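You operate a simulated robot arm through the tools that you are given. There is no shell and no other tool. Be economical: measure what you need, move in short steps, check, and stop when the job is done.

You are at the controls of a simulated two-armed robot. One attempt, no reset.

TASK
Open the left cart drawer, put the yellow spool from the inside of the left cart drawer on the yellow card pack and shut the drawer again. Then fetch the yellow felt block and set it on the red board. Then open the braid drawer, put the red braid card from the inside of the braid drawer on the bench top beside the drying rack, then shut the drawer. Then put the red book on the chest top behind the cloth rolls away on the big green mat. Then fetch the brass block from the chest top behind the cloth rolls and set it on top of the green sleeve. The order counts.

Only the result counts: the job must be done as asked and must still hold three seconds after the hand-in. Knocking over, shifting, dropping, spilling or breaking anything else fails it. Flat cloth is picked up by pressing the open fingertips on it (5 to 10 N) and closing them slowly along it; thin cloth reads only 2 to 8 mm in the jaws.

THE ROBOT
Two 6-joint arms with three-finger grippers on one trunk, on a base that drives. Base frame: it is fixed to the floor where the robot stands at the start and does not move with it; the origin is under the middle of the robot, x ahead of it, y to its left, z up. Readings come in mm, degrees, newtons and seconds.
The left shoulder is at the start at [40, 147, 1229], the right one opposite. With the tool pointing down near the work surface each hand reaches from about 220 to 440 mm from the robot's upright axis, wherever it stands, measured 20 degrees to its own side. Places, roughly: bench top beside the drying rack (26x12 cm) [-1600, -3460, 900]; big green mat [-2200, 1300, 900]; braid drawer [-1600, -300, 700]; brass block [-1750, -1250, 1000]; green sleeve (10x15x3 cm) [-1700, -1300, 900]; left cart drawer [2300, 1400, 600]; red board (20x15x1 cm) [3500, -2200, 900]; red book (6x9x2 cm) [-1900, -1200, 900]; red braid card (8x5x3 cm) [-1500, -300, 700]; yellow card pack [3250, -1000, 1000]; yellow felt block (5x5x5 cm) [2300, 1600, 700]; yellow spool (5x5x4 cm) [2300, 1400, 600]. Payload 2.69 kg a hand.
The TCP of each hand is the grasp point between the finger pads, 29 mm short of the fingertips. In the tool frame z runs along the fingers and y along their closing line. The gripper opens to 120 mm. The gripper's body begins 78 mm behind the TCP.
Orientation is that of the tool frame in the base frame, as a unit quaternion [x, y, z, w]. With the fingers straight down and closing along the base's y, the tool's x points along the base's -x, its y along +y and its z along -z.

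THE INTERFACE
- The arms move only by the tool arm_command. It takes "left_deltas", "right_deltas" or both (then of equal length, played together; a hand with none holds still); each is a list that holds one entry, the list of rows, each a list of 7 numbers: the finger opening in m, from 0 to 0.12, then the shift along the tool's x, y, z in m, then the turn, a rotation vector about the tool's x, y, z in degrees. In form: [[[grip, tx, ty, tz, wx, wy, wz], ...]]. A call has 1 to 12 rows; each row shifts and turns the commanded pose from where the row before left it, along the tool's axes as they then stand. A row lasts 0.2 s, in which the tool goes at most 50 mm and 8.6 degrees; a call with a longer step from one row to the next is refused whole, and so is a gripper value outside its range. A pose out of reach is approached as far as the arm can. The call stops where the force on the tool passes 40 N (or 10 N more than at its start, if that is more) or the arm is blocked; 0.2 s more then pass. Each finger halts on what it meets, pressing with about 37 N; the grip force reading is that of the motor and also rises with nothing between the fingers. The clock runs only during rows and for 0.2 s after the last one: add rows that do not move to give the fingers time. The reply holds the time, the measured pose of the TCP, the force on the tool along the base axes, the opening and the grip force, in the units named above and with some noise, with the torque about the TCP (base axes, N m) and any sound that the robot's microphone picked up.
- Cameras (640 x 400 px; columns grow to the right, rows downward): "scene" is now at [103.2, 7.3, 1447.8]; the picture's right is [0.09, -1.00, 0.00], its down [-0.67, -0.06, -0.74] and it looks along [0.74, 0.07, -0.67] (base axes); focal length 294 px, centre (320, 200). "left" rides on the left gripper at [63, 0, -104] in its tool frame; the picture's right is [-0.01, 1.00, 0.00], its down [-0.83, 0.00, -0.56] and it looks along [-0.56, 0.00, 0.83] (tool axes); focal length 275 px, centre (320, 200). "right" rides on the right gripper at [63, 0, -104] in its tool frame; the picture's right is [0.01, 1.00, 0.00], its down [-0.83, 0.00, -0.56] and it looks along [-0.56, 0.00, 0.83] (tool axes); focal length 275 px, centre (320, 200). There is no depth. A picture from a camera that has moved, and an enlarged one, comes with that camera's place and axes in the base frame and with its lens.
- snapshot(camera): a new picture of that camera. No time passes.
- move_column(by): slides the trunk up (or, below 0, down) by that many mm; the arms and the scene camera ride with it, the base frame stays. It gives what a move gives, with no picture.
- roll_base(legs): drives the robot by 1 to 6 legs, each [ahead, turn to the left] in mm and degrees, along the robot's own axes; the way and the turn of a leg run together, so that a leg with both is an arc; at most 1500 mm and 180 degrees a leg. The arms and the cameras ride along, it lands a little off, and it stops where it bumps. It gives what a move gives.
- pan_tilt(pan, tilt): turns the head with the scene camera to pan (to the left, within 86 degrees either way) and tilt (down, from -29 to 69), counted from straight ahead of the robot. It gives what a move gives.
- inspect(camera, box): a new picture of the part [left, top, right, bottom] of that camera's present view, enlarged. No time passes.
- close_job(): hands the job in; it is judged then, once.

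Go step by step. Nothing tells you exact positions but the pictures and the camera data: compare them with the known pose of the tool, close in by small moves and look again before you grip or let go. The budget is 222 turns and 204 pictures, counting those below and the enlarged ones. Unless the task says otherwise, let go and move clear before handing in.

The tools are called after "Request:" as name(argument=value, ...) on one line, values as JSON. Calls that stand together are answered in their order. arm_command: Moves the arms, as the interface text tells. Its arguments: {"type":"object","properties":{"left_deltas":{"type":"array","items":{"type":"array","items":{"type":"array","items":{"type":"number"}}}},"right_deltas":{"type":"array","items":{"type":"array","items":{"type":"array","items":{"type":"number"}}}}},"required":[]} The other tools are called the same way: move_column (by) slides the trunk up or down; roll_base (legs) drives the base; pan_tilt (pan, tilt) turns the head that bears the scene camera; snapshot (camera) takes a picture; inspect (camera, box) takes an enlarged picture of a part of a camera's view; close_job () hands the job in.

At the start:

```text
clock: 0.0
left_eef_pos: [381.6, 200.2, 805.9]
left_tcp_rot: [0.0, 1.0, 0.0, 0.0]
left_contact_force: [0.3, -1.1, -0.4]
left_moment: [0.0, -0.01, 0.0]
left_finger_gap: 120.1
left_finger_force: 0.1
right_eef_pos: [369.6, -164.3, 802.7]
right_tcp_rot: [0.009, 0.999, -0.033, 0.0]
right_contact_force: [0.2, 0.8, 0.0]
right_moment: [0.01, 0.02, 0.0]
right_finger_gap: 119.9
right_finger_force: 0.1
trunk travel left (down, up): [-356.0, 141.0]
robot x, y, heading: [-0.9, 2.1, -0.3]
head pan, tilt: [5.1, 42.2]
```

scene: 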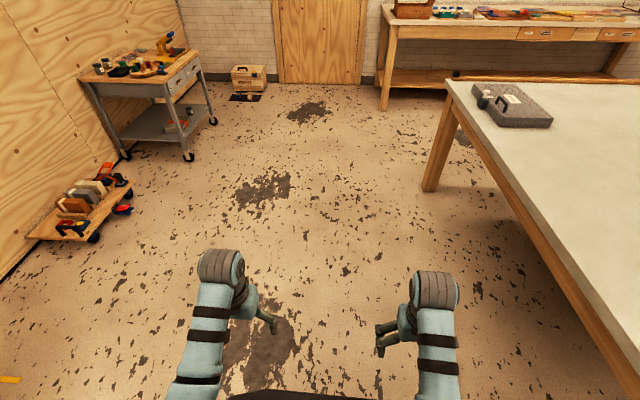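
right: 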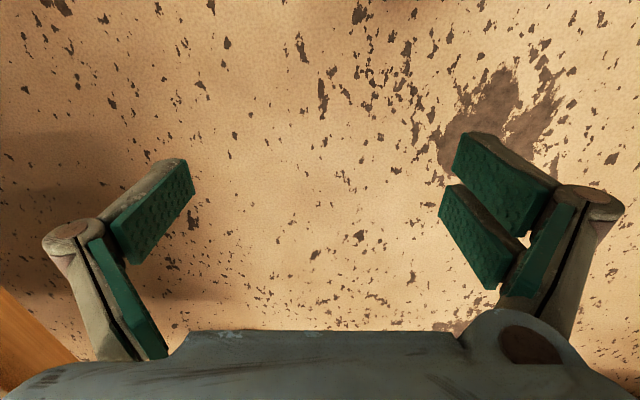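
left: 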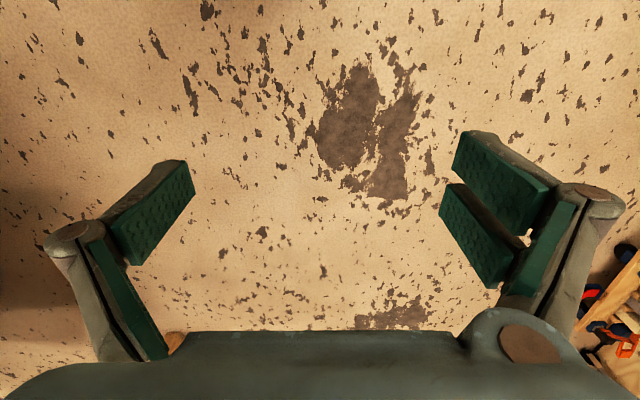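

The cart stands ahead-left near [2300,1500] with a drawer front facing roughly right. I'll look closer at it first.

Request:
inspect(camera="scene", box=[60, 20, 240, 170])

Request:
inspect(camera="scene", box=[360, 0, 640, 130])

```text
2.67 times, centred on (150, 95) of scene
camera zoom: at [103.2, 7.3, 1447.8], right [0.09, -1.0, 0.0], down [-0.67, -0.06, -0.74], along [0.74, 0.07, -0.67], focal length 785 px, centre (773, 480)
```

zoom: 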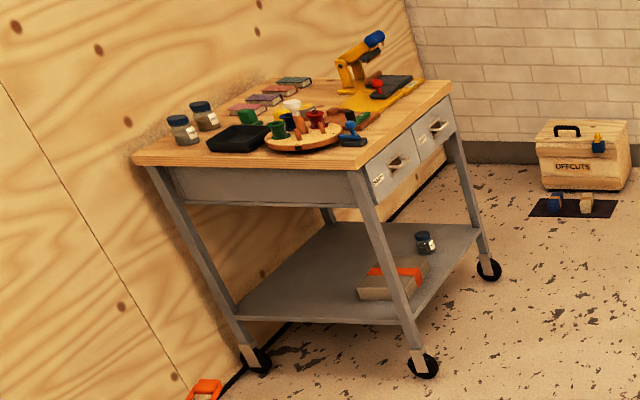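

```text
2.29 times, centred on (500, 65) of scene
camera zoom: at [103.2, 7.3, 1447.8], right [0.09, -1.0, 0.0], down [-0.67, -0.06, -0.74], along [0.74, 0.07, -0.67], focal length 673 px, centre (-91, 509)
```

zoom: 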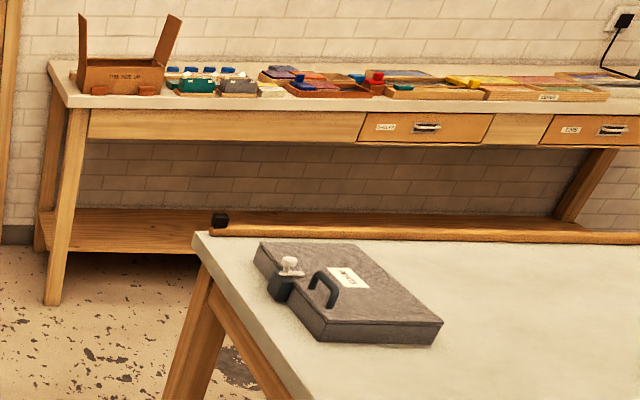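

The cart's drawers face -y, with the front edge at about y 1250 and x 1980–2680. I'll drive to about (2150, 600), turn left to face it, and look.

Request:
roll_base(legs=[[0, 15.9], [1500, 0], [735, 0], [0, 74.4]])

Request:
pan_tilt(pan=0, tilt=45)

Request:
snapshot(camera="scene")

```text
clock: 15.1
left_eef_pos: [1953.5, 1006.1, 807.0]
left_tcp_rot: [-0.699, 0.715, 0.0, 0.0]
left_contact_force: [-0.5, 0.8, 0.0]
left_moment: [-0.01, 0.01, -0.02]
left_finger_gap: 119.9
left_finger_force: 0.2
right_eef_pos: [2317.9, 987.3, 803.1]
right_tcp_rot: [-0.693, 0.72, -0.025, 0.023]
right_contact_force: [-0.5, 0.0, -0.2]
right_moment: [-0.01, -0.01, 0.0]
right_finger_gap: 119.8
right_finger_force: 0.2
trunk travel left (down, up): [-356.0, 141.0]
robot x, y, heading: [2147.4, 623.9, 88.9]
head pan, tilt: [5.1, 42.2]
```

```text
clock: 15.8
left_eef_pos: [1952.1, 1006.1, 807.5]
left_tcp_rot: [-0.699, 0.715, 0.0, 0.0]
left_contact_force: [0.2, 0.8, 0.1]
left_moment: [-0.01, -0.01, 0.0]
left_finger_gap: 120.1
left_finger_force: 0.0
right_eef_pos: [2317.7, 986.0, 803.3]
right_tcp_rot: [-0.693, 0.72, -0.025, 0.023]
right_contact_force: [-0.1, 0.1, 0.1]
right_moment: [0.02, -0.01, -0.06]
right_finger_gap: 120.3
right_finger_force: 0.1
trunk travel left (down, up): [-356.0, 141.0]
robot x, y, heading: [2140.1, 623.4, 88.9]
head pan, tilt: [0.0, 45.0]
```

```text
198 pictures are left
camera scene: at [2145.7, 722.8, 1443.7], right [1.0, -0.02, 0.0], down [-0.01, -0.71, -0.71], along [0.01, 0.71, -0.71], focal length 294 px, centre (320, 200)
```

scene: 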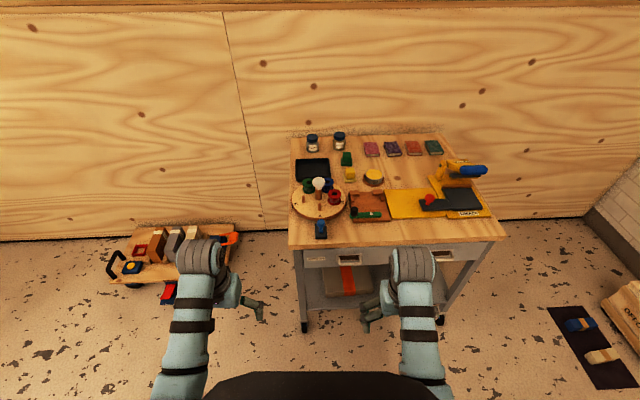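

The cart is ahead to the right; I'll look at it closely.

Request:
inspect(camera="scene", box=[280, 120, 520, 290])

```text
2.35 times, centred on (400, 205) of scene
camera zoom: at [2145.7, 722.8, 1443.7], right [1.0, -0.02, 0.0], down [-0.01, -0.71, -0.71], along [0.01, 0.71, -0.71], focal length 693 px, centre (132, 188)
```

zoom: 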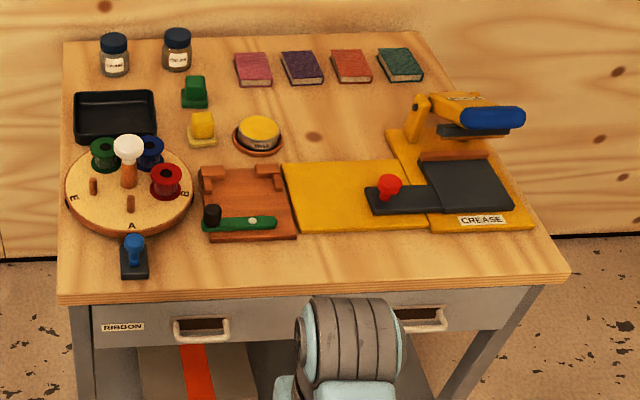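

The left cart drawer is the one labelled RIBBON, with a bar handle near x 2250, z ~600. I'll lower the trunk and pitch the right hand forward with the fingers closing vertically.

Request:
move_column(by=-240)

Request:
arm_command(right_deltas=[[[0.12, 0, 0, -0.01, 0, -8.2, 0], [0.12, 0, 0, -0.01, 0, -8.2, 0], [0.12, 0, 0, -0.01, 0, -8.2, 0], [0.12, 0, 0, -0.01, 0, -8.2, 0], [0.12, 0, 0, -0.01, 0, -8.2, 0], [0.12, 0, 0, -0.01, 0, -8.2, 0], [0.12, 0, 0, -0.01, 0, -8.2, 0], [0.12, 0, 0, -0.01, 0, -8.2, 0], [0.12, 0, 0, -0.01, 0, -8.2, 0], [0.12, 0, 0, -0.01, 0, -8.2, 0], [0.12, 0, 0, -0.01, 0, -8.0, 0]]])

Request:
snapshot(camera="right")

Request:
pan_tilt(pan=-10, tilt=40)

Request:
snapshot(camera="scene")

```text
clock: 18.3
left_eef_pos: [1953.1, 1007.5, 575.8]
left_tcp_rot: [-0.699, 0.715, 0.001, 0.003]
left_contact_force: [0.0, -0.4, 1.6]
left_moment: [-0.02, -0.01, -0.02]
left_finger_gap: 120.2
left_finger_force: 0.0
right_eef_pos: [2320.6, 989.9, 572.9]
right_tcp_rot: [-0.692, 0.721, -0.024, 0.028]
right_contact_force: [-0.1, -0.2, -0.4]
right_moment: [0.0, 0.0, 0.0]
right_finger_gap: 119.9
right_finger_force: 0.1
trunk travel left (down, up): [-116.0, 381.0]
robot x, y, heading: [2145.8, 625.8, 88.9]
head pan, tilt: [0.0, 45.0]
```

```text
clock: 19.0
left_eef_pos: [1953.9, 1009.3, 577.2]
left_tcp_rot: [-0.699, 0.715, 0.002, 0.003]
left_contact_force: [0.3, 0.1, 0.0]
left_moment: [0.03, 0.02, 0.04]
left_finger_gap: 119.9
left_finger_force: 0.1
right_eef_pos: [2357.3, 1057.5, 660.6]
right_tcp_rot: [-0.672, 0.692, 0.119, 0.236]
right_contact_force: [0.5, -0.2, 0.6]
right_moment: [0.0, -0.02, 0.0]
right_finger_gap: 120.0
right_finger_force: 0.1
trunk travel left (down, up): [-116.0, 381.0]
robot x, y, heading: [2145.2, 621.5, 88.8]
head pan, tilt: [0.0, 45.0]
stopped in row 3 (right hand): the arm was blocked; the commanded pose is now the measured one
```

```text
196 pictures are left
camera right: at [2341.6, 951.1, 718.2], right [-0.99, 0.06, -0.16], down [-0.11, 0.46, 0.88], along [0.13, 0.89, -0.44], focal length 275 px, centre (320, 200)
```

right: 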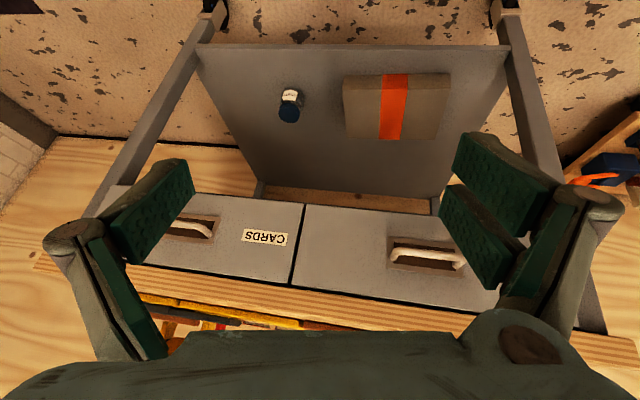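

```text
clock: 19.7
left_eef_pos: [1954.5, 1009.2, 576.8]
left_tcp_rot: [-0.699, 0.715, 0.002, 0.003]
left_contact_force: [-0.4, 0.1, -0.5]
left_moment: [-0.02, 0.01, -0.02]
left_finger_gap: 119.9
left_finger_force: 0.0
right_eef_pos: [2357.1, 1057.5, 664.1]
right_tcp_rot: [-0.671, 0.691, 0.121, 0.241]
right_contact_force: [-0.4, 0.0, -0.1]
right_moment: [0.03, 0.02, 0.02]
right_finger_gap: 119.8
right_finger_force: 0.0
trunk travel left (down, up): [-116.0, 381.0]
robot x, y, heading: [2146.3, 619.0, 88.8]
head pan, tilt: [-10.0, 40.0]
```

```text
195 pictures are left
camera scene: at [2160.5, 723.7, 1219.1], right [0.98, -0.19, 0.0], down [-0.12, -0.63, -0.77], along [0.15, 0.75, -0.64], focal length 294 px, centre (320, 200)
```

scene: 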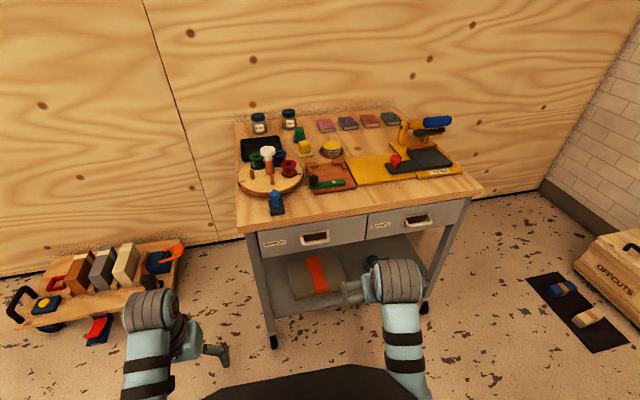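

Handle is at about (2254, 1278, 606). The arm was likely too folded, so I'll push the TCP forward and then continue pitching.

Request:
arm_command(right_deltas=[[[0.12, -0.042, 0, 0.023, 0, 0, 0], [0.12, -0.042, 0, 0.023, 0, 0, 0], [0.12, 0, 0, 0, 0, -8, 0], [0.12, 0, 0, 0, 0, -8, 0], [0.12, 0, 0, 0, 0, -8, 0], [0.12, 0, 0, 0, 0, -8, 0], [0.12, 0, 0, 0, 0, -8, 0], [0.12, 0, 0, 0, 0, -8, 0], [0.12, 0, 0, 0, 0, -8, 0]]])

```text
clock: 21.2
left_eef_pos: [1955.2, 1012.2, 576.5]
left_tcp_rot: [-0.698, 0.716, 0.003, 0.008]
left_contact_force: [0.2, 0.5, 0.0]
left_moment: [0.01, 0.01, 0.0]
left_finger_gap: 120.0
left_finger_force: 0.0
right_eef_pos: [2356.4, 1203.0, 751.8]
right_tcp_rot: [0.565, -0.562, -0.368, -0.479]
right_contact_force: [-0.2, 0.1, 0.0]
right_moment: [0.01, -0.01, -0.01]
right_finger_gap: 120.0
right_finger_force: 0.1
trunk travel left (down, up): [-116.0, 381.0]
robot x, y, heading: [2147.2, 624.2, 88.4]
head pan, tilt: [-10.0, 40.0]
stopped in row 7 (right hand): the arm was blocked; the commanded pose is now the measured one
```

The hand is pitched ~74° up but has risen to z 752. I'll look at the arm's configuration.

Request:
snapshot(camera="scene")

Request:
snapshot(camera="right")

```text
194 pictures are left
camera scene: at [2160.6, 724.0, 1215.9], right [0.98, -0.19, 0.0], down [-0.13, -0.63, -0.77], along [0.15, 0.75, -0.64], focal length 294 px, centre (320, 200)
```

scene: 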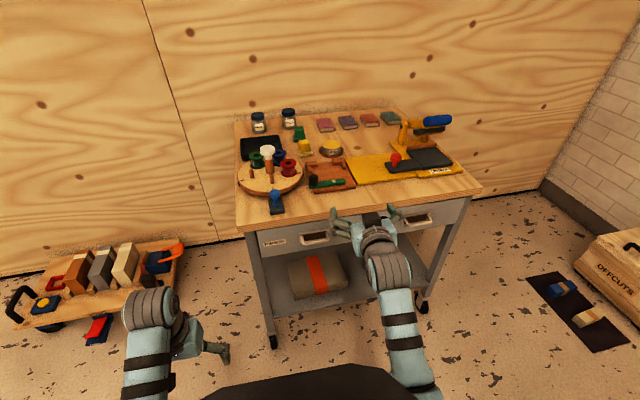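

```text
193 pictures are left
camera right: at [2351.9, 1085.9, 718.0], right [-0.99, 0.09, -0.13], down [-0.15, -0.3, 0.94], along [0.05, 0.95, 0.31], focal length 275 px, centre (320, 200)
```

right: 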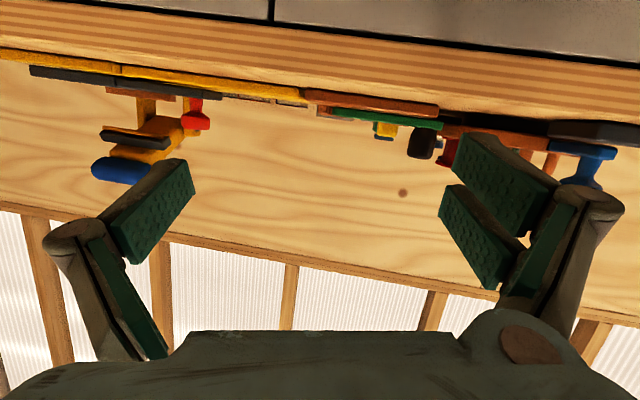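

The arm is nearly extended at this height, so I'll drop the trunk further and roll the hand to make the fingers close vertically.

Request:
move_column(by=-112)

Request:
arm_command(right_deltas=[[[0.12, 0, 0, 0, 0, 0, 8.5], [0.12, 0, 0, 0, 0, 0, 8.5], [0.12, 0, 0, 0, 0, 0, 8.5], [0.12, 0, 0, 0, 0, 0, 8.5], [0.12, 0, 0, 0, 0, 0, 8.5], [0.12, 0, 0, 0, 0, 0, 8.5], [0.12, 0, 0, 0, 0, 0, 8.5], [0.12, 0, 0, 0, 0, 0, 8.5], [0.12, 0, 0, 0, 0, 0, 8.5], [0.12, 0, 0, 0, 0, 0, 8.5]]])

Request:
snapshot(camera="right")

Request:
snapshot(camera="scene")

```text
clock: 22.8
left_eef_pos: [1961.4, 1021.6, 560.2]
left_tcp_rot: [-0.697, 0.717, 0.008, 0.018]
left_contact_force: [-0.3, 0.5, -0.3]
left_moment: [0.01, 0.01, 0.01]
left_finger_gap: 120.1
left_finger_force: 0.1
right_eef_pos: [2357.7, 1209.4, 736.8]
right_tcp_rot: [0.56, -0.558, -0.374, -0.485]
right_contact_force: [0.1, 1.2, 0.8]
right_moment: [0.0, 0.04, 0.01]
right_finger_gap: 120.2
right_finger_force: 0.0
trunk travel left (down, up): [-75.0, 422.0]
robot x, y, heading: [2142.8, 618.2, 88.8]
head pan, tilt: [-10.0, 40.0]
stopped: the arm was blocked; the commanded pose is now the measured one
```

```text
clock: 25.2
left_eef_pos: [1966.5, 1032.6, 566.9]
left_tcp_rot: [-0.695, 0.718, 0.013, 0.031]
left_contact_force: [-0.7, -0.6, 0.4]
left_moment: [-0.03, 0.03, -0.02]
left_finger_gap: 120.0
left_finger_force: 0.1
right_eef_pos: [2357.7, 1214.9, 746.7]
right_tcp_rot: [-0.034, 0.784, 0.611, 0.105]
right_contact_force: [0.1, 0.1, 0.2]
right_moment: [-0.01, -0.03, 0.04]
right_finger_gap: 120.0
right_finger_force: 0.0
trunk travel left (down, up): [-75.0, 422.0]
robot x, y, heading: [2143.9, 621.3, 88.7]
head pan, tilt: [-10.0, 40.0]
stopped in row 10 (right hand): the arm was blocked; the commanded pose is now the measured one
```

```text
192 pictures are left
camera right: at [2284.6, 1118.4, 755.1], right [-0.19, 0.25, 0.95], down [0.74, -0.6, 0.3], along [0.64, 0.76, -0.07], focal length 275 px, centre (320, 200)
```

right: 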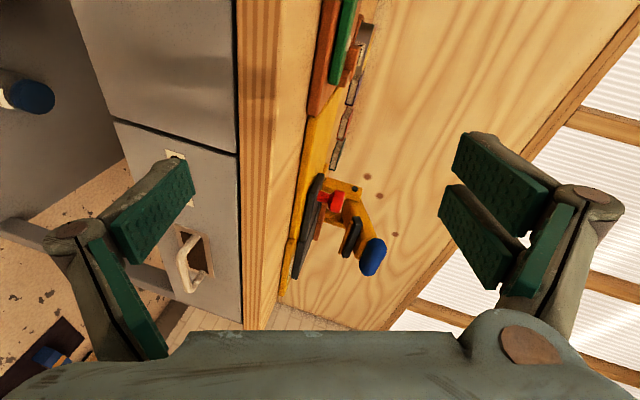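

```text
191 pictures are left
camera scene: at [2160.6, 723.5, 1186.4], right [0.98, -0.19, 0.0], down [-0.12, -0.63, -0.77], along [0.15, 0.75, -0.64], focal length 294 px, centre (320, 200)
```

scene: 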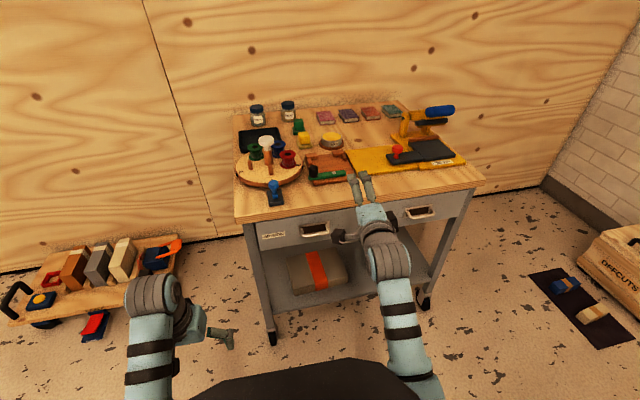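

Elbows seem to bump the base when this low. New plan: keep the normal roll, slant the hand ~45° down and pinch the handle bar across its ends (it's ~85 mm wide). First undo the roll, retreat and raise the trunk.

Request:
arm_command(right_deltas=[[[0.12, 0, 0, -0.03, 0, 0, -8.5], [0.12, 0, 0, -0.03, 0, 0, -8.5], [0.12, 0, 0, -0.02, 0, 0, -8.5], [0.12, 0, 0, 0, 0, 0, -8.5], [0.12, 0, 0, 0, 0, 0, -8.5], [0.12, 0, 0, 0, 0, 0, -8.5], [0.12, 0, 0, 0, 0, 0, -8.5], [0.12, 0, 0, 0, 0, 0, -8.5], [0.12, 0, 0, 0, 0, 0, -8.5], [0.12, 0, 0, 0, 0, 0, -8.5], [0.12, 0, 0, 0, 0, 8, 0], [0.12, 0, 0, 0, 0, 8, 0]]])

Request:
move_column(by=45)

```text
clock: 25.9
left_eef_pos: [1968.4, 1037.2, 568.9]
left_tcp_rot: [-0.695, 0.718, 0.015, 0.036]
left_contact_force: [0.0, 0.5, -0.3]
left_moment: [-0.01, 0.01, 0.03]
left_finger_gap: 120.0
left_finger_force: 0.0
right_eef_pos: [2371.3, 1178.5, 844.2]
right_tcp_rot: [-0.168, 0.71, 0.634, 0.258]
right_contact_force: [0.7, -1.9, 0.3]
right_moment: [-0.03, 0.0, -0.03]
right_finger_gap: 120.2
right_finger_force: 0.0
trunk travel left (down, up): [-75.0, 422.0]
robot x, y, heading: [2140.5, 622.9, 88.7]
head pan, tilt: [-10.0, 40.0]
stopped in row 3 (right hand): the arm was blocked; the commanded pose is now the measured one
```

```text
clock: 26.8
left_eef_pos: [1965.8, 1034.9, 594.4]
left_tcp_rot: [-0.696, 0.717, 0.015, 0.035]
left_contact_force: [0.2, 0.2, 0.4]
left_moment: [0.03, -0.01, 0.01]
left_finger_gap: 120.1
left_finger_force: 0.0
right_eef_pos: [2372.7, 1179.1, 874.2]
right_tcp_rot: [-0.168, 0.707, 0.636, 0.259]
right_contact_force: [-0.3, 0.2, 0.2]
right_moment: [-0.02, -0.01, -0.01]
right_finger_gap: 119.9
right_finger_force: 0.0
trunk travel left (down, up): [-120.0, 377.0]
robot x, y, heading: [2144.7, 624.0, 88.6]
head pan, tilt: [-10.0, 40.0]
```

Still too cramped; raise the trunk more and then unroll in place.

Request:
move_column(by=120)

Request:
arm_command(right_deltas=[[[0.12, 0, 0, 0, 0, 0, -8], [0.12, 0, 0, 0, 0, 0, -8], [0.12, 0, 0, 0, 0, 0, -8], [0.12, 0, 0, 0, 0, 0, -8], [0.12, 0, 0, 0, 0, 0, -8], [0.12, 0, 0, 0, 0, 0, -8], [0.12, 0, 0, 0, 0, 0, -8], [0.12, 0, 0, 0, 0, 8, 0], [0.12, 0, 0, 0, 0, 8, 0], [0.12, 0, 0, 0, 0, 8, 0]]])

```text
clock: 28.3
left_eef_pos: [1967.0, 1036.3, 716.7]
left_tcp_rot: [-0.695, 0.718, 0.015, 0.034]
left_contact_force: [-0.4, 0.2, 0.3]
left_moment: [-0.03, 0.05, -0.02]
left_finger_gap: 120.1
left_finger_force: 0.1
right_eef_pos: [2372.4, 1179.0, 991.0]
right_tcp_rot: [-0.169, 0.711, 0.632, 0.258]
right_contact_force: [-0.1, 0.7, 0.1]
right_moment: [0.03, -0.01, 0.0]
right_finger_gap: 120.0
right_finger_force: 0.0
trunk travel left (down, up): [-240.0, 257.0]
robot x, y, heading: [2144.2, 620.2, 88.6]
head pan, tilt: [-10.0, 40.0]
```

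```text
clock: 30.5
left_eef_pos: [1966.9, 1036.2, 717.0]
left_tcp_rot: [-0.695, 0.718, 0.015, 0.034]
left_contact_force: [-0.5, 0.0, -0.1]
left_moment: [-0.04, -0.01, -0.02]
left_finger_gap: 119.9
left_finger_force: 0.1
right_eef_pos: [2372.7, 1178.9, 991.5]
right_tcp_rot: [-0.564, 0.645, 0.327, 0.399]
right_contact_force: [-0.3, -0.8, -0.5]
right_moment: [0.01, -0.01, 0.0]
right_finger_gap: 119.9
right_finger_force: 0.1
trunk travel left (down, up): [-240.0, 257.0]
robot x, y, heading: [2146.3, 620.3, 89.0]
head pan, tilt: [-10.0, 40.0]
```

Motion is exact again at this height. Now correct yaw, pitch to 45° and descend in front of the drawer.

Request:
arm_command(right_deltas=[[[0.12, 0, 0, 0, -7.5, -0.2, -4], [0.12, 0, 0, 0, 0, 8.4, 0], [0.12, 0, 0, 0, 0, 8.4, 0], [0.12, 0.029, 0.0164, 0.025, 0, 0, 0], [0.12, 0.029, 0.0164, 0.025, 0, 0, 0], [0.12, 0.029, 0.0164, 0.025, 0, 0, 0], [0.12, 0.029, 0.0164, 0.025, 0, 0, 0], [0.12, 0.029, 0.0164, 0.025, 0, 0, 0], [0.12, 0.029, 0.0164, 0.025, 0, 0, 0], [0.12, 0.029, 0.0164, 0.025, 0, 0, 0]]])

Request:
move_column(by=-90)

Request:
snapshot(camera="right")

```text
clock: 32.9
left_eef_pos: [1968.3, 1036.5, 717.3]
left_tcp_rot: [-0.695, 0.718, 0.015, 0.035]
left_contact_force: [0.2, -0.8, 0.4]
left_moment: [0.0, -0.02, -0.01]
left_finger_gap: 120.1
left_finger_force: 0.1
right_eef_pos: [2306.5, 1205.7, 772.8]
right_tcp_rot: [0.639, -0.632, -0.269, -0.347]
right_contact_force: [0.6, 0.4, -0.7]
right_moment: [0.01, -0.02, 0.03]
right_finger_gap: 119.9
right_finger_force: 0.3
trunk travel left (down, up): [-240.0, 257.0]
robot x, y, heading: [2141.6, 621.6, 89.1]
head pan, tilt: [-10.0, 40.0]
stopped in row 10 (right hand): the arm was blocked; the commanded pose is now the measured one
```

```text
clock: 34.2
left_eef_pos: [1967.2, 1035.5, 628.3]
left_tcp_rot: [-0.695, 0.718, 0.016, 0.035]
left_contact_force: [0.1, 0.2, -0.4]
left_moment: [-0.01, -0.02, -0.05]
left_finger_gap: 120.0
left_finger_force: 0.1
right_eef_pos: [2306.2, 1205.0, 680.8]
right_tcp_rot: [0.64, -0.631, -0.269, -0.345]
right_contact_force: [0.6, 0.2, -0.1]
right_moment: [-0.01, -0.01, 0.0]
right_finger_gap: 120.1
right_finger_force: 0.1
trunk travel left (down, up): [-150.0, 347.0]
robot x, y, heading: [2142.9, 619.5, 89.0]
head pan, tilt: [-10.0, 40.0]
```

```text
190 pictures are left
camera right: at [2301.5, 1083.4, 694.5], right [-0.99, 0.04, -0.11], down [-0.1, 0.08, 0.99], along [0.04, 1.0, -0.08], focal length 275 px, centre (320, 200)
```

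right: 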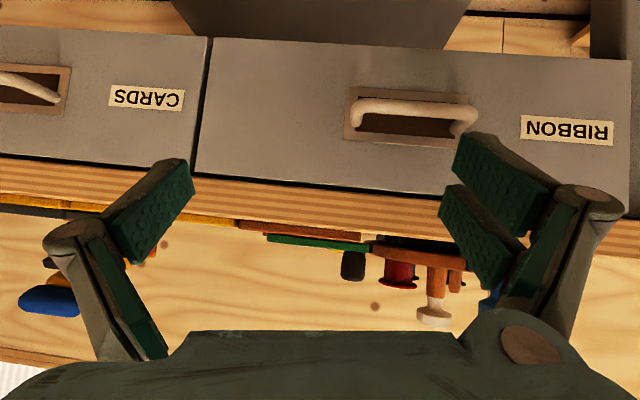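

I have a good view of the handle: centre near (2250, 1278, 612), ~90 mm wide. Straighten yaw/roll, shift left 55 mm, lower the trunk 60.

Request:
arm_command(right_deltas=[[[0.12, 0, 0, 0, -5.1, -0.7, -4.1], [0.12, 0, 0, 0, 0, 0, 7.5], [0.12, 0, 0.027, 0, 0, 0, 0], [0.12, 0, 0.027, 0, 0, 0, 0]]], left_deltas=[[[0.12, 0, 0, -0.02, 0, 0, 0], [0.12, 0, 0, -0.02, 0, 0, 0], [0.12, 0, 0, -0.02, 0, 0, 0], [0.12, 0, 0, -0.02, 0, 0, 0]]])

Request:
move_column(by=-60)

Request:
snapshot(camera="right")

```text
clock: 35.4
left_eef_pos: [1969.6, 1064.2, 650.6]
left_tcp_rot: [-0.696, 0.717, 0.015, 0.036]
left_contact_force: [-0.5, 0.2, 0.0]
left_moment: [-0.01, -0.03, -0.05]
left_finger_gap: 120.0
left_finger_force: 0.1
left hand out of reach, approached as far as the arm can: row 1, 2, 3, 4
right_eef_pos: [2303.8, 1206.9, 671.9]
right_tcp_rot: [0.636, -0.635, -0.274, -0.344]
right_contact_force: [0.1, 0.5, 0.2]
right_moment: [0.01, -0.02, 0.02]
right_finger_gap: 120.0
right_finger_force: 0.1
trunk travel left (down, up): [-150.0, 347.0]
robot x, y, heading: [2142.1, 619.3, 88.8]
head pan, tilt: [-10.0, 40.0]
stopped in row 4 (right hand): the arm was blocked; the commanded pose is now the measured one
```

```text
clock: 36.4
left_eef_pos: [1969.3, 1064.0, 592.6]
left_tcp_rot: [-0.695, 0.718, 0.016, 0.036]
left_contact_force: [0.5, 0.8, 0.9]
left_moment: [0.03, 0.0, -0.01]
left_finger_gap: 119.8
left_finger_force: 0.0
right_eef_pos: [2301.7, 1210.9, 619.2]
right_tcp_rot: [-0.634, 0.634, 0.277, 0.346]
right_contact_force: [0.6, 0.5, 0.7]
right_moment: [0.01, -0.02, 0.01]
right_finger_gap: 120.2
right_finger_force: 0.0
trunk travel left (down, up): [-90.0, 407.0]
robot x, y, heading: [2144.5, 619.7, 88.6]
head pan, tilt: [-10.0, 40.0]
```

```text
189 pictures are left
camera right: at [2297.5, 1087.8, 631.4], right [-1.0, 0.04, -0.09], down [-0.09, 0.07, 0.99], along [0.04, 1.0, -0.07], focal length 275 px, centre (320, 200)
```

right: 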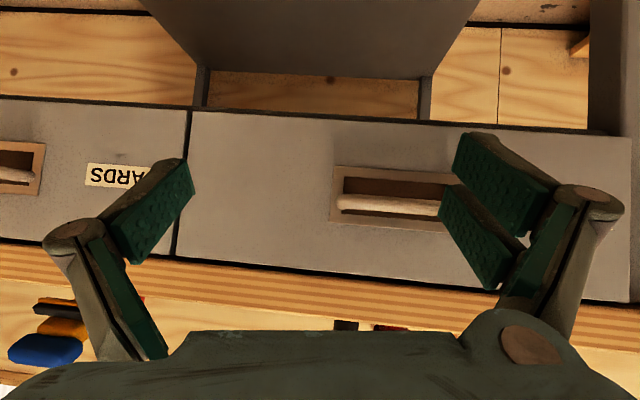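

The arm won't shift that way but the base can: turning left 5° moves the hand left ~52 mm and straightens its yaw.

Request:
roll_base(legs=[[0, 5.0]])

Request:
snapshot(camera="right")

Request:
pan_tilt(pan=-15, tilt=44)

Request:
inspect(camera="scene", box=[200, 120, 440, 270])

```text
clock: 37.3
left_eef_pos: [1932.6, 1045.9, 591.5]
left_tcp_rot: [0.726, -0.686, -0.017, -0.035]
left_contact_force: [-0.2, -0.6, 0.0]
left_moment: [0.0, 0.01, 0.03]
left_finger_gap: 119.9
left_finger_force: 0.0
right_eef_pos: [2250.3, 1224.7, 621.8]
right_tcp_rot: [0.658, -0.605, -0.295, -0.337]
right_contact_force: [-0.3, 0.4, 0.1]
right_moment: [0.0, 0.0, 0.01]
right_finger_gap: 119.9
right_finger_force: 0.1
trunk travel left (down, up): [-90.0, 407.0]
robot x, y, heading: [2145.7, 619.7, 93.7]
head pan, tilt: [-10.0, 40.0]
```

```text
188 pictures are left
camera right: at [2256.1, 1102.6, 634.0], right [-0.99, -0.05, -0.09], down [-0.09, 0.05, 0.99], along [-0.04, 1.0, -0.06], focal length 275 px, centre (320, 200)
```

right: 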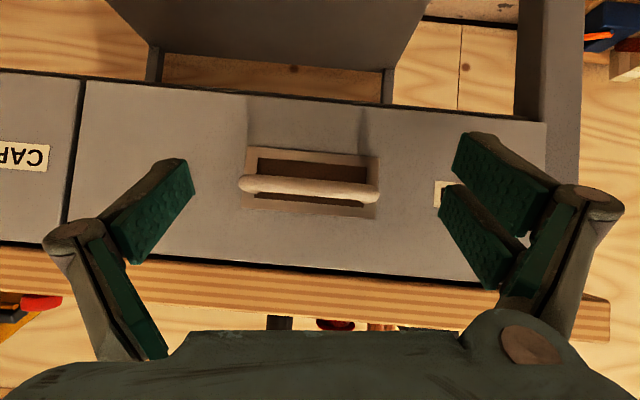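

```text
clock: 37.9
left_eef_pos: [1932.3, 1046.6, 589.6]
left_tcp_rot: [0.725, -0.687, -0.017, -0.035]
left_contact_force: [1.1, 1.1, -0.3]
left_moment: [-0.01, 0.02, -0.02]
left_finger_gap: 120.0
left_finger_force: 0.1
right_eef_pos: [2251.5, 1228.1, 628.9]
right_tcp_rot: [0.658, -0.602, -0.299, -0.339]
right_contact_force: [-0.5, 0.9, -0.7]
right_moment: [-0.01, -0.01, 0.06]
right_finger_gap: 119.9
right_finger_force: 0.1
trunk travel left (down, up): [-90.0, 407.0]
robot x, y, heading: [2145.6, 625.0, 94.0]
head pan, tilt: [-15.0, 44.0]
```

```text
2.67 times, centred on (320, 195) of scene
camera zoom: at [2158.3, 721.4, 1178.9], right [0.98, -0.19, 0.0], down [-0.14, -0.68, -0.72], along [0.14, 0.71, -0.69], focal length 785 px, centre (320, 213)
```

zoom: 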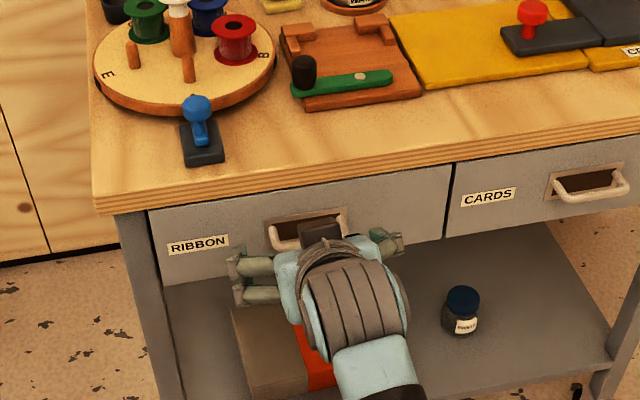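

The handle is centred in view at about (2257, 1281, 615). Drive forward 38 mm with a slight right correction so the fingers straddle it.

Request:
roll_base(legs=[[40, -0.8]])

Request:
snapshot(camera="right")

Request:
inspect(camera="scene", box=[200, 120, 440, 270])

```text
clock: 38.9
left_eef_pos: [1936.2, 1082.0, 588.9]
left_tcp_rot: [0.722, -0.691, -0.017, -0.035]
left_contact_force: [-0.2, 0.0, -0.1]
left_moment: [-0.01, -0.02, -0.03]
left_finger_gap: 120.1
left_finger_force: 0.1
right_eef_pos: [2253.4, 1261.9, 629.4]
right_tcp_rot: [0.66, -0.606, -0.296, -0.333]
right_contact_force: [-2.8, -22.2, -8.7]
right_moment: [0.0, -0.6, 1.5]
right_finger_gap: 121.2
right_finger_force: 0.4
trunk travel left (down, up): [-90.0, 407.0]
robot x, y, heading: [2144.3, 654.5, 93.0]
head pan, tilt: [-15.0, 44.0]
stopped in leg 1: the force on the tool passed its limit at 139 N (the readings are from after the stop); the commanded pose is now the measured one
```

```text
186 pictures are left
camera right: at [2258.3, 1138.8, 640.4], right [-1.0, -0.05, -0.09], down [-0.09, 0.06, 0.99], along [-0.04, 1.0, -0.06], focal length 275 px, centre (320, 200)
```

right: 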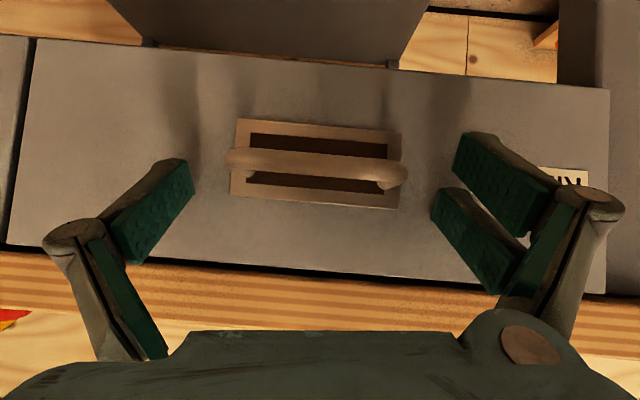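

```text
2.67 times, centred on (320, 195) of scene
camera zoom: at [2156.9, 753.7, 1178.5], right [0.98, -0.21, 0.0], down [-0.14, -0.68, -0.72], along [0.15, 0.71, -0.69], focal length 785 px, centre (320, 213)
```

zoom: 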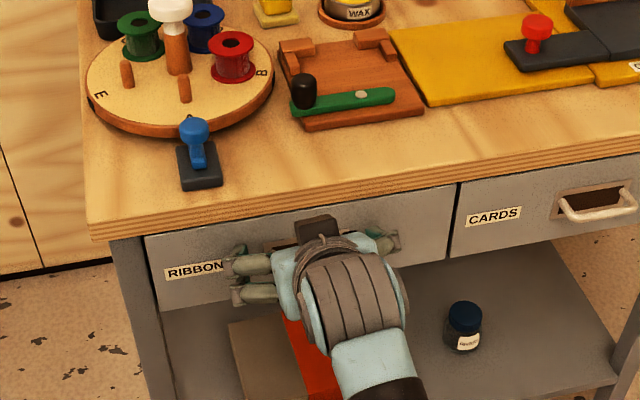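

The fingertips touched the drawer front, straddling the handle, which is centred. Back off 5 mm, lower 9 mm, and close.

Request:
roll_base(legs=[[-5, 0]])

Request:
move_column(by=-9)

Request:
arm_command(right_deltas=[[[0.1, 0, 0, 0, 0, 0, 0], [0.09, 0, 0, 0, 0, 0, 0], [0.08, 0, 0, 0, 0, 0, 0], [0.07, 0, 0, 0, 0, 0, 0], [0.06, 0, 0, 0, 0, 0, 0]]])

Request:
snapshot(camera="right")

```text
clock: 39.6
left_eef_pos: [1936.7, 1078.6, 589.9]
left_tcp_rot: [0.722, -0.691, -0.016, -0.036]
left_contact_force: [0.5, 0.0, -0.5]
left_moment: [0.03, 0.0, 0.01]
left_finger_gap: 120.0
left_finger_force: 0.1
right_eef_pos: [2252.8, 1258.4, 634.8]
right_tcp_rot: [0.655, -0.605, -0.3, -0.338]
right_contact_force: [-1.3, -9.4, -2.5]
right_moment: [0.02, -0.15, 0.67]
right_finger_gap: 120.4
right_finger_force: 0.1
trunk travel left (down, up): [-90.0, 407.0]
robot x, y, heading: [2141.0, 654.6, 93.1]
head pan, tilt: [-15.0, 44.0]
```

```text
clock: 40.2
left_eef_pos: [1935.1, 1077.7, 582.5]
left_tcp_rot: [0.722, -0.691, -0.017, -0.037]
left_contact_force: [0.3, 0.2, 0.3]
left_moment: [0.0, -0.04, -0.01]
left_finger_gap: 119.8
left_finger_force: 0.1
right_eef_pos: [2251.6, 1261.0, 630.7]
right_tcp_rot: [0.656, -0.604, -0.3, -0.338]
right_contact_force: [-3.6, -28.2, -12.6]
right_moment: [-0.01, -0.81, 1.9]
right_finger_gap: 120.8
right_finger_force: 0.2
trunk travel left (down, up): [-81.0, 416.0]
robot x, y, heading: [2141.1, 648.3, 93.3]
head pan, tilt: [-15.0, 44.0]
```

```text
clock: 40.5
left_eef_pos: [1936.1, 1075.2, 581.4]
left_tcp_rot: [0.723, -0.69, -0.016, -0.037]
left_contact_force: [-0.5, -0.6, -0.6]
left_moment: [-0.01, -0.01, 0.0]
left_finger_gap: 120.0
left_finger_force: 0.0
right_eef_pos: [2251.4, 1260.4, 630.8]
right_tcp_rot: [0.659, -0.602, -0.299, -0.337]
right_contact_force: [-5.2, -40.1, -18.7]
right_moment: [-0.01, -1.23, 2.6]
right_finger_gap: 120.0
right_finger_force: 14.5
trunk travel left (down, up): [-81.0, 416.0]
robot x, y, heading: [2140.4, 649.5, 93.3]
head pan, tilt: [-15.0, 44.0]
stopped in row 1 (right hand): the force on the tool passed its limit at 43 N (the readings are from after the stop); the commanded pose is now the measured one
```

```text
184 pictures are left
camera right: at [2257.8, 1138.5, 640.5], right [-0.99, -0.05, -0.09], down [-0.09, 0.04, 0.99], along [-0.05, 1.0, -0.05], focal length 275 px, centre (320, 200)
```

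right: 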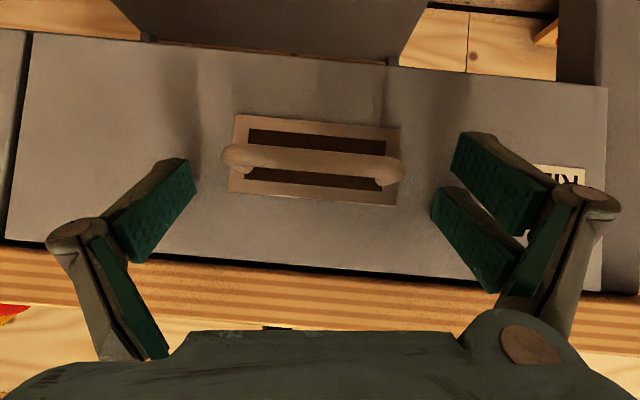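

The arm is strained (elbow on base) at this shallow slant. Back off, raise the trunk, and use a steeper slant (~60° down).

Request:
roll_base(legs=[[-70, 0]])

Request:
move_column(by=90)

Request:
arm_command(right_deltas=[[[0.12, 0, 0, 0, 0, 8, 0], [0.12, 0, 0, 0, 0, 8, 0], [0.12, 0, 0, 0, 0, 6, 0], [0.12, 0.03, 0, 0.03, 0, 0, 0], [0.12, 0.02, 0, 0.035, 0, 0, 0]]])

```text
clock: 41.5
left_eef_pos: [1940.0, 1007.0, 580.8]
left_tcp_rot: [0.722, -0.691, -0.017, -0.035]
left_contact_force: [-0.3, 0.0, -0.4]
left_moment: [0.02, 0.01, 0.0]
left_finger_gap: 119.9
left_finger_force: 0.1
right_eef_pos: [2257.2, 1195.2, 636.0]
right_tcp_rot: [0.654, -0.602, -0.304, -0.343]
right_contact_force: [-0.1, -0.1, 0.5]
right_moment: [-0.02, 0.01, -0.02]
right_finger_gap: 99.9
right_finger_force: 0.1
trunk travel left (down, up): [-81.0, 416.0]
robot x, y, heading: [2148.2, 582.4, 92.9]
head pan, tilt: [-15.0, 44.0]
```

```text
clock: 42.8
left_eef_pos: [1940.1, 1008.4, 671.4]
left_tcp_rot: [0.722, -0.691, -0.016, -0.035]
left_contact_force: [0.2, 0.7, -0.2]
left_moment: [-0.02, 0.0, -0.01]
left_finger_gap: 120.1
left_finger_force: 0.1
right_eef_pos: [2256.4, 1195.2, 727.4]
right_tcp_rot: [0.654, -0.602, -0.304, -0.343]
right_contact_force: [-0.8, 0.4, 0.2]
right_moment: [0.0, -0.01, -0.04]
right_finger_gap: 100.0
right_finger_force: 0.1
trunk travel left (down, up): [-171.0, 326.0]
robot x, y, heading: [2146.5, 581.2, 93.3]
head pan, tilt: [-15.0, 44.0]
```

```text
clock: 44.0
left_eef_pos: [1939.5, 1007.6, 671.5]
left_tcp_rot: [0.722, -0.69, -0.017, -0.036]
left_contact_force: [0.0, -0.4, -0.1]
left_moment: [0.0, -0.02, 0.02]
left_finger_gap: 119.7
left_finger_force: 0.1
right_eef_pos: [2263.9, 1188.8, 645.2]
right_tcp_rot: [0.7, -0.656, -0.172, -0.221]
right_contact_force: [0.5, 0.1, -0.1]
right_moment: [0.03, 0.01, 0.04]
right_finger_gap: 120.0
right_finger_force: 0.0
trunk travel left (down, up): [-171.0, 326.0]
robot x, y, heading: [2146.8, 581.3, 93.3]
head pan, tilt: [-15.0, 44.0]
```

That works well (57° down). Lower 22 mm and drive forward 62 mm, then check.

Request:
arm_command(right_deltas=[[[0.12, 0.012, 0.002, 0.0185, 0, 0, 0]]])

Request:
roll_base(legs=[[62, 0]])

Request:
snapshot(camera="right")

Request:
inspect(camera="scene", box=[200, 120, 440, 270])

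```text
clock: 44.4
left_eef_pos: [1939.2, 1007.4, 671.9]
left_tcp_rot: [0.722, -0.691, -0.016, -0.035]
left_contact_force: [-0.6, -0.3, 0.3]
left_moment: [-0.01, -0.02, 0.0]
left_finger_gap: 120.1
left_finger_force: 0.0
right_eef_pos: [2264.8, 1189.6, 622.8]
right_tcp_rot: [0.701, -0.655, -0.174, -0.221]
right_contact_force: [-0.6, -0.9, 0.2]
right_moment: [-0.01, 0.01, 0.0]
right_finger_gap: 119.6
right_finger_force: 0.1
trunk travel left (down, up): [-171.0, 326.0]
robot x, y, heading: [2143.9, 581.6, 92.9]
head pan, tilt: [-15.0, 44.0]
```

```text
clock: 45.4
left_eef_pos: [1936.0, 1070.1, 672.0]
left_tcp_rot: [0.722, -0.691, -0.016, -0.035]
left_contact_force: [-0.2, 0.2, -0.1]
left_moment: [0.01, -0.03, 0.0]
left_finger_gap: 120.0
left_finger_force: 0.1
right_eef_pos: [2260.1, 1251.1, 624.0]
right_tcp_rot: [0.701, -0.656, -0.173, -0.221]
right_contact_force: [-1.1, 0.0, 0.0]
right_moment: [-0.02, -0.02, 0.0]
right_finger_gap: 120.0
right_finger_force: 0.0
trunk travel left (down, up): [-171.0, 326.0]
robot x, y, heading: [2144.1, 638.4, 93.2]
head pan, tilt: [-15.0, 44.0]
```

```text
183 pictures are left
camera right: at [2262.0, 1141.2, 676.7], right [-1.0, -0.05, -0.08], down [-0.1, 0.4, 0.91], along [-0.01, 0.92, -0.4], focal length 275 px, centre (320, 200)
```

right: 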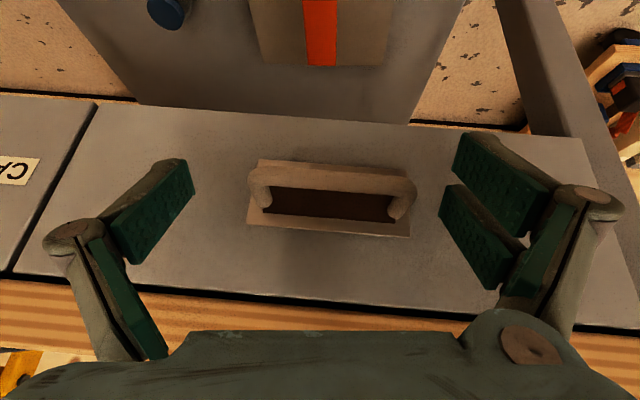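

```text
2.67 times, centred on (320, 195) of scene
camera zoom: at [2157.9, 743.1, 1260.8], right [0.98, -0.2, 0.0], down [-0.14, -0.68, -0.72], along [0.15, 0.7, -0.7], focal length 785 px, centre (320, 213)
```

zoom: 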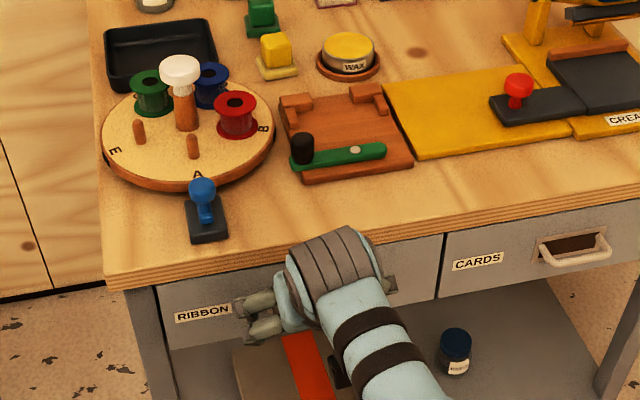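

The bar is still ~25 mm beyond the TCP. Move down 9 mm and forward 12 mm, then close.

Request:
arm_command(right_deltas=[[[0.12, 0.005, 0.003, 0.0076, 0, 0, 0]]])

Request:
roll_base(legs=[[12, 0]])

Request:
arm_command(right_deltas=[[[0.11, 0, 0, 0, 0, 0, 0], [0.1, 0, 0, 0, 0, 0, 0], [0.09, 0, 0, 0, 0, 0, 0], [0.08, 0, 0, 0, 0, 0, 0], [0.07, 0, 0, 0, 0, 0, 0], [0.06, 0, 0, 0, 0, 0, 0], [0.06, 0, 0, 0, 0, 0, 0]]])

Request:
snapshot(camera="right")

```text
clock: 45.8
left_eef_pos: [1936.8, 1068.9, 672.3]
left_tcp_rot: [0.722, -0.691, -0.017, -0.036]
left_contact_force: [0.4, -0.5, 0.0]
left_moment: [0.02, 0.01, 0.02]
left_finger_gap: 120.3
left_finger_force: 0.1
right_eef_pos: [2259.4, 1250.4, 615.1]
right_tcp_rot: [0.7, -0.656, -0.174, -0.222]
right_contact_force: [-0.1, 0.0, 0.0]
right_moment: [-0.01, -0.02, -0.02]
right_finger_gap: 119.9
right_finger_force: 0.0
trunk travel left (down, up): [-171.0, 326.0]
robot x, y, heading: [2144.4, 640.1, 93.2]
head pan, tilt: [-15.0, 44.0]
```

```text
clock: 46.7
left_eef_pos: [1934.9, 1079.4, 673.0]
left_tcp_rot: [0.723, -0.69, -0.016, -0.035]
left_contact_force: [0.4, 0.0, -0.1]
left_moment: [0.0, 0.01, 0.01]
left_finger_gap: 120.0
left_finger_force: 0.1
right_eef_pos: [2252.5, 1257.2, 610.9]
right_tcp_rot: [0.703, -0.656, -0.172, -0.215]
right_contact_force: [-1.0, -6.2, 3.2]
right_moment: [0.08, 0.21, 0.43]
right_finger_gap: 121.1
right_finger_force: 0.1
trunk travel left (down, up): [-171.0, 326.0]
robot x, y, heading: [2140.8, 652.3, 93.2]
head pan, tilt: [-15.0, 44.0]
stopped in leg 1: the force on the tool passed its limit at 48 N (the readings are from after the stop); the commanded pose is now the measured one
```

```text
clock: 47.8
left_eef_pos: [1934.7, 1077.3, 672.7]
left_tcp_rot: [0.723, -0.69, -0.018, -0.037]
left_contact_force: [0.2, -0.9, 0.1]
left_moment: [-0.04, -0.04, 0.0]
left_finger_gap: 120.1
left_finger_force: 0.0
right_eef_pos: [2250.1, 1252.3, 611.4]
right_tcp_rot: [0.705, -0.655, -0.17, -0.212]
right_contact_force: [-6.1, -30.2, 12.4]
right_moment: [0.02, 0.46, 1.75]
right_finger_gap: 93.9
right_finger_force: 15.9
trunk travel left (down, up): [-171.0, 326.0]
robot x, y, heading: [2137.2, 652.2, 93.3]
head pan, tilt: [-15.0, 44.0]
stopped in row 5 (right hand): the force on the tool passed its limit at 46 N (the readings are from after the stop); the commanded pose is now the measured one
```

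```text
181 pictures are left
camera right: at [2252.2, 1143.3, 666.7], right [-1.0, -0.06, -0.08], down [-0.09, 0.42, 0.9], along [-0.02, 0.91, -0.42], focal length 275 px, centre (320, 200)
```

right: 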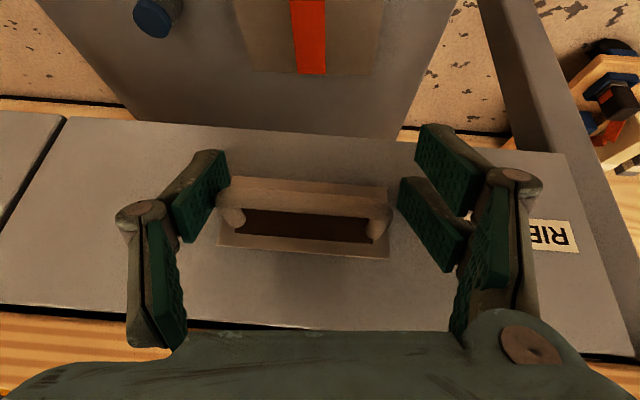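

Fingers nearly embrace the bar but the tip presses the drawer front. Ease back 6 mm while closing.

Request:
arm_command(right_deltas=[[[0.094, 0.004, 0, -0.003, 0, 0, 0], [0.094, 0.002, 0, -0.002, 0, 0, 0], [0.088, 0, 0, 0, 0, 0, 0], [0.08, 0, 0, 0, 0, 0, 0], [0.07, 0, 0, 0, 0, 0, 0], [0.06, 0, 0, 0, 0, 0, 0]]])

Request:
snapshot(camera="right")

```text
clock: 49.2
left_eef_pos: [1936.7, 1080.2, 672.8]
left_tcp_rot: [0.723, -0.69, -0.018, -0.035]
left_contact_force: [-0.1, -1.0, -0.4]
left_moment: [-0.02, -0.03, 0.0]
left_finger_gap: 119.9
left_finger_force: 0.1
right_eef_pos: [2254.6, 1248.6, 610.2]
right_tcp_rot: [0.704, -0.656, -0.17, -0.213]
right_contact_force: [25.9, -4.7, 3.0]
right_moment: [0.28, 0.07, -0.45]
right_finger_gap: 77.9
right_finger_force: 13.7
trunk travel left (down, up): [-171.0, 326.0]
robot x, y, heading: [2142.2, 655.8, 93.1]
head pan, tilt: [-15.0, 44.0]
```

```text
180 pictures are left
camera right: at [2258.2, 1139.5, 665.6], right [-1.0, -0.05, -0.08], down [-0.09, 0.42, 0.9], along [-0.02, 0.91, -0.42], focal length 275 px, centre (320, 200)
```

right: 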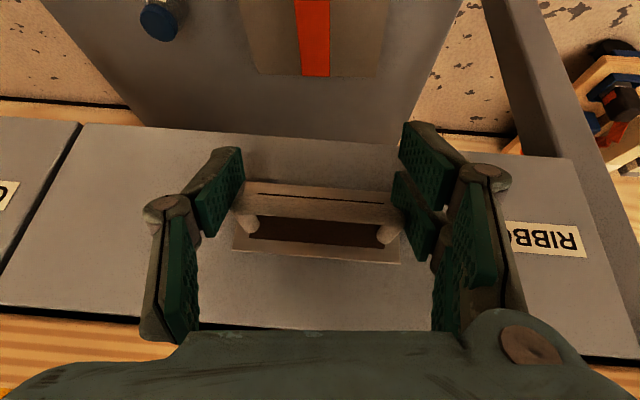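

The handle is in the jaws (78 mm). Relieve the side load, tighten and try a pull.

Request:
arm_command(right_deltas=[[[0.07, 0, -0.003, 0, 0, 0, 0], [0.055, 0, -0.002, 0, 0, 0, 0], [0.04, 0, 0, 0, 0, 0, 0], [0.04, 0, 0, 0, 0, 0, 0]]])

Request:
roll_base(legs=[[-40, 0]])

Request:
snapshot(camera="right")

```text
clock: 50.2
left_eef_pos: [1935.7, 1080.5, 672.1]
left_tcp_rot: [0.723, -0.69, -0.017, -0.036]
left_contact_force: [0.1, -0.4, 0.5]
left_moment: [0.03, 0.0, -0.03]
left_finger_gap: 120.1
left_finger_force: 0.0
right_eef_pos: [2256.8, 1246.8, 611.2]
right_tcp_rot: [0.705, -0.656, -0.17, -0.209]
right_contact_force: [3.5, -13.3, -6.8]
right_moment: [0.04, 1.13, 0.35]
right_finger_gap: 75.6
right_finger_force: 44.7
trunk travel left (down, up): [-171.0, 326.0]
robot x, y, heading: [2142.4, 655.2, 93.7]
head pan, tilt: [-15.0, 44.0]
```

```text
clock: 51.1
left_eef_pos: [1937.9, 1041.6, 671.0]
left_tcp_rot: [0.723, -0.69, -0.016, -0.035]
left_contact_force: [-0.1, -0.8, 0.0]
left_moment: [-0.04, 0.01, 0.01]
left_finger_gap: 120.1
left_finger_force: 0.0
right_eef_pos: [2257.7, 1208.2, 610.4]
right_tcp_rot: [0.705, -0.655, -0.17, -0.21]
right_contact_force: [-17.0, -1.2, -17.9]
right_moment: [0.85, 0.07, -0.59]
right_finger_gap: 74.8
right_finger_force: 44.6
trunk travel left (down, up): [-171.0, 326.0]
robot x, y, heading: [2142.9, 612.5, 93.2]
head pan, tilt: [-15.0, 44.0]
```

```text
179 pictures are left
camera right: at [2260.4, 1099.7, 665.6], right [-1.0, -0.06, -0.08], down [-0.09, 0.42, 0.9], along [-0.02, 0.91, -0.42], focal length 275 px, centre (320, 200)
```

right: 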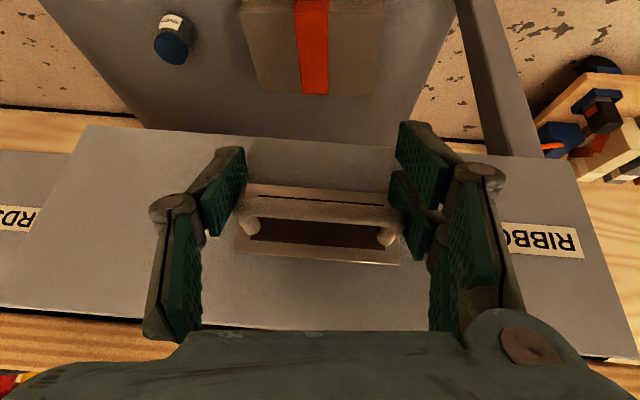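

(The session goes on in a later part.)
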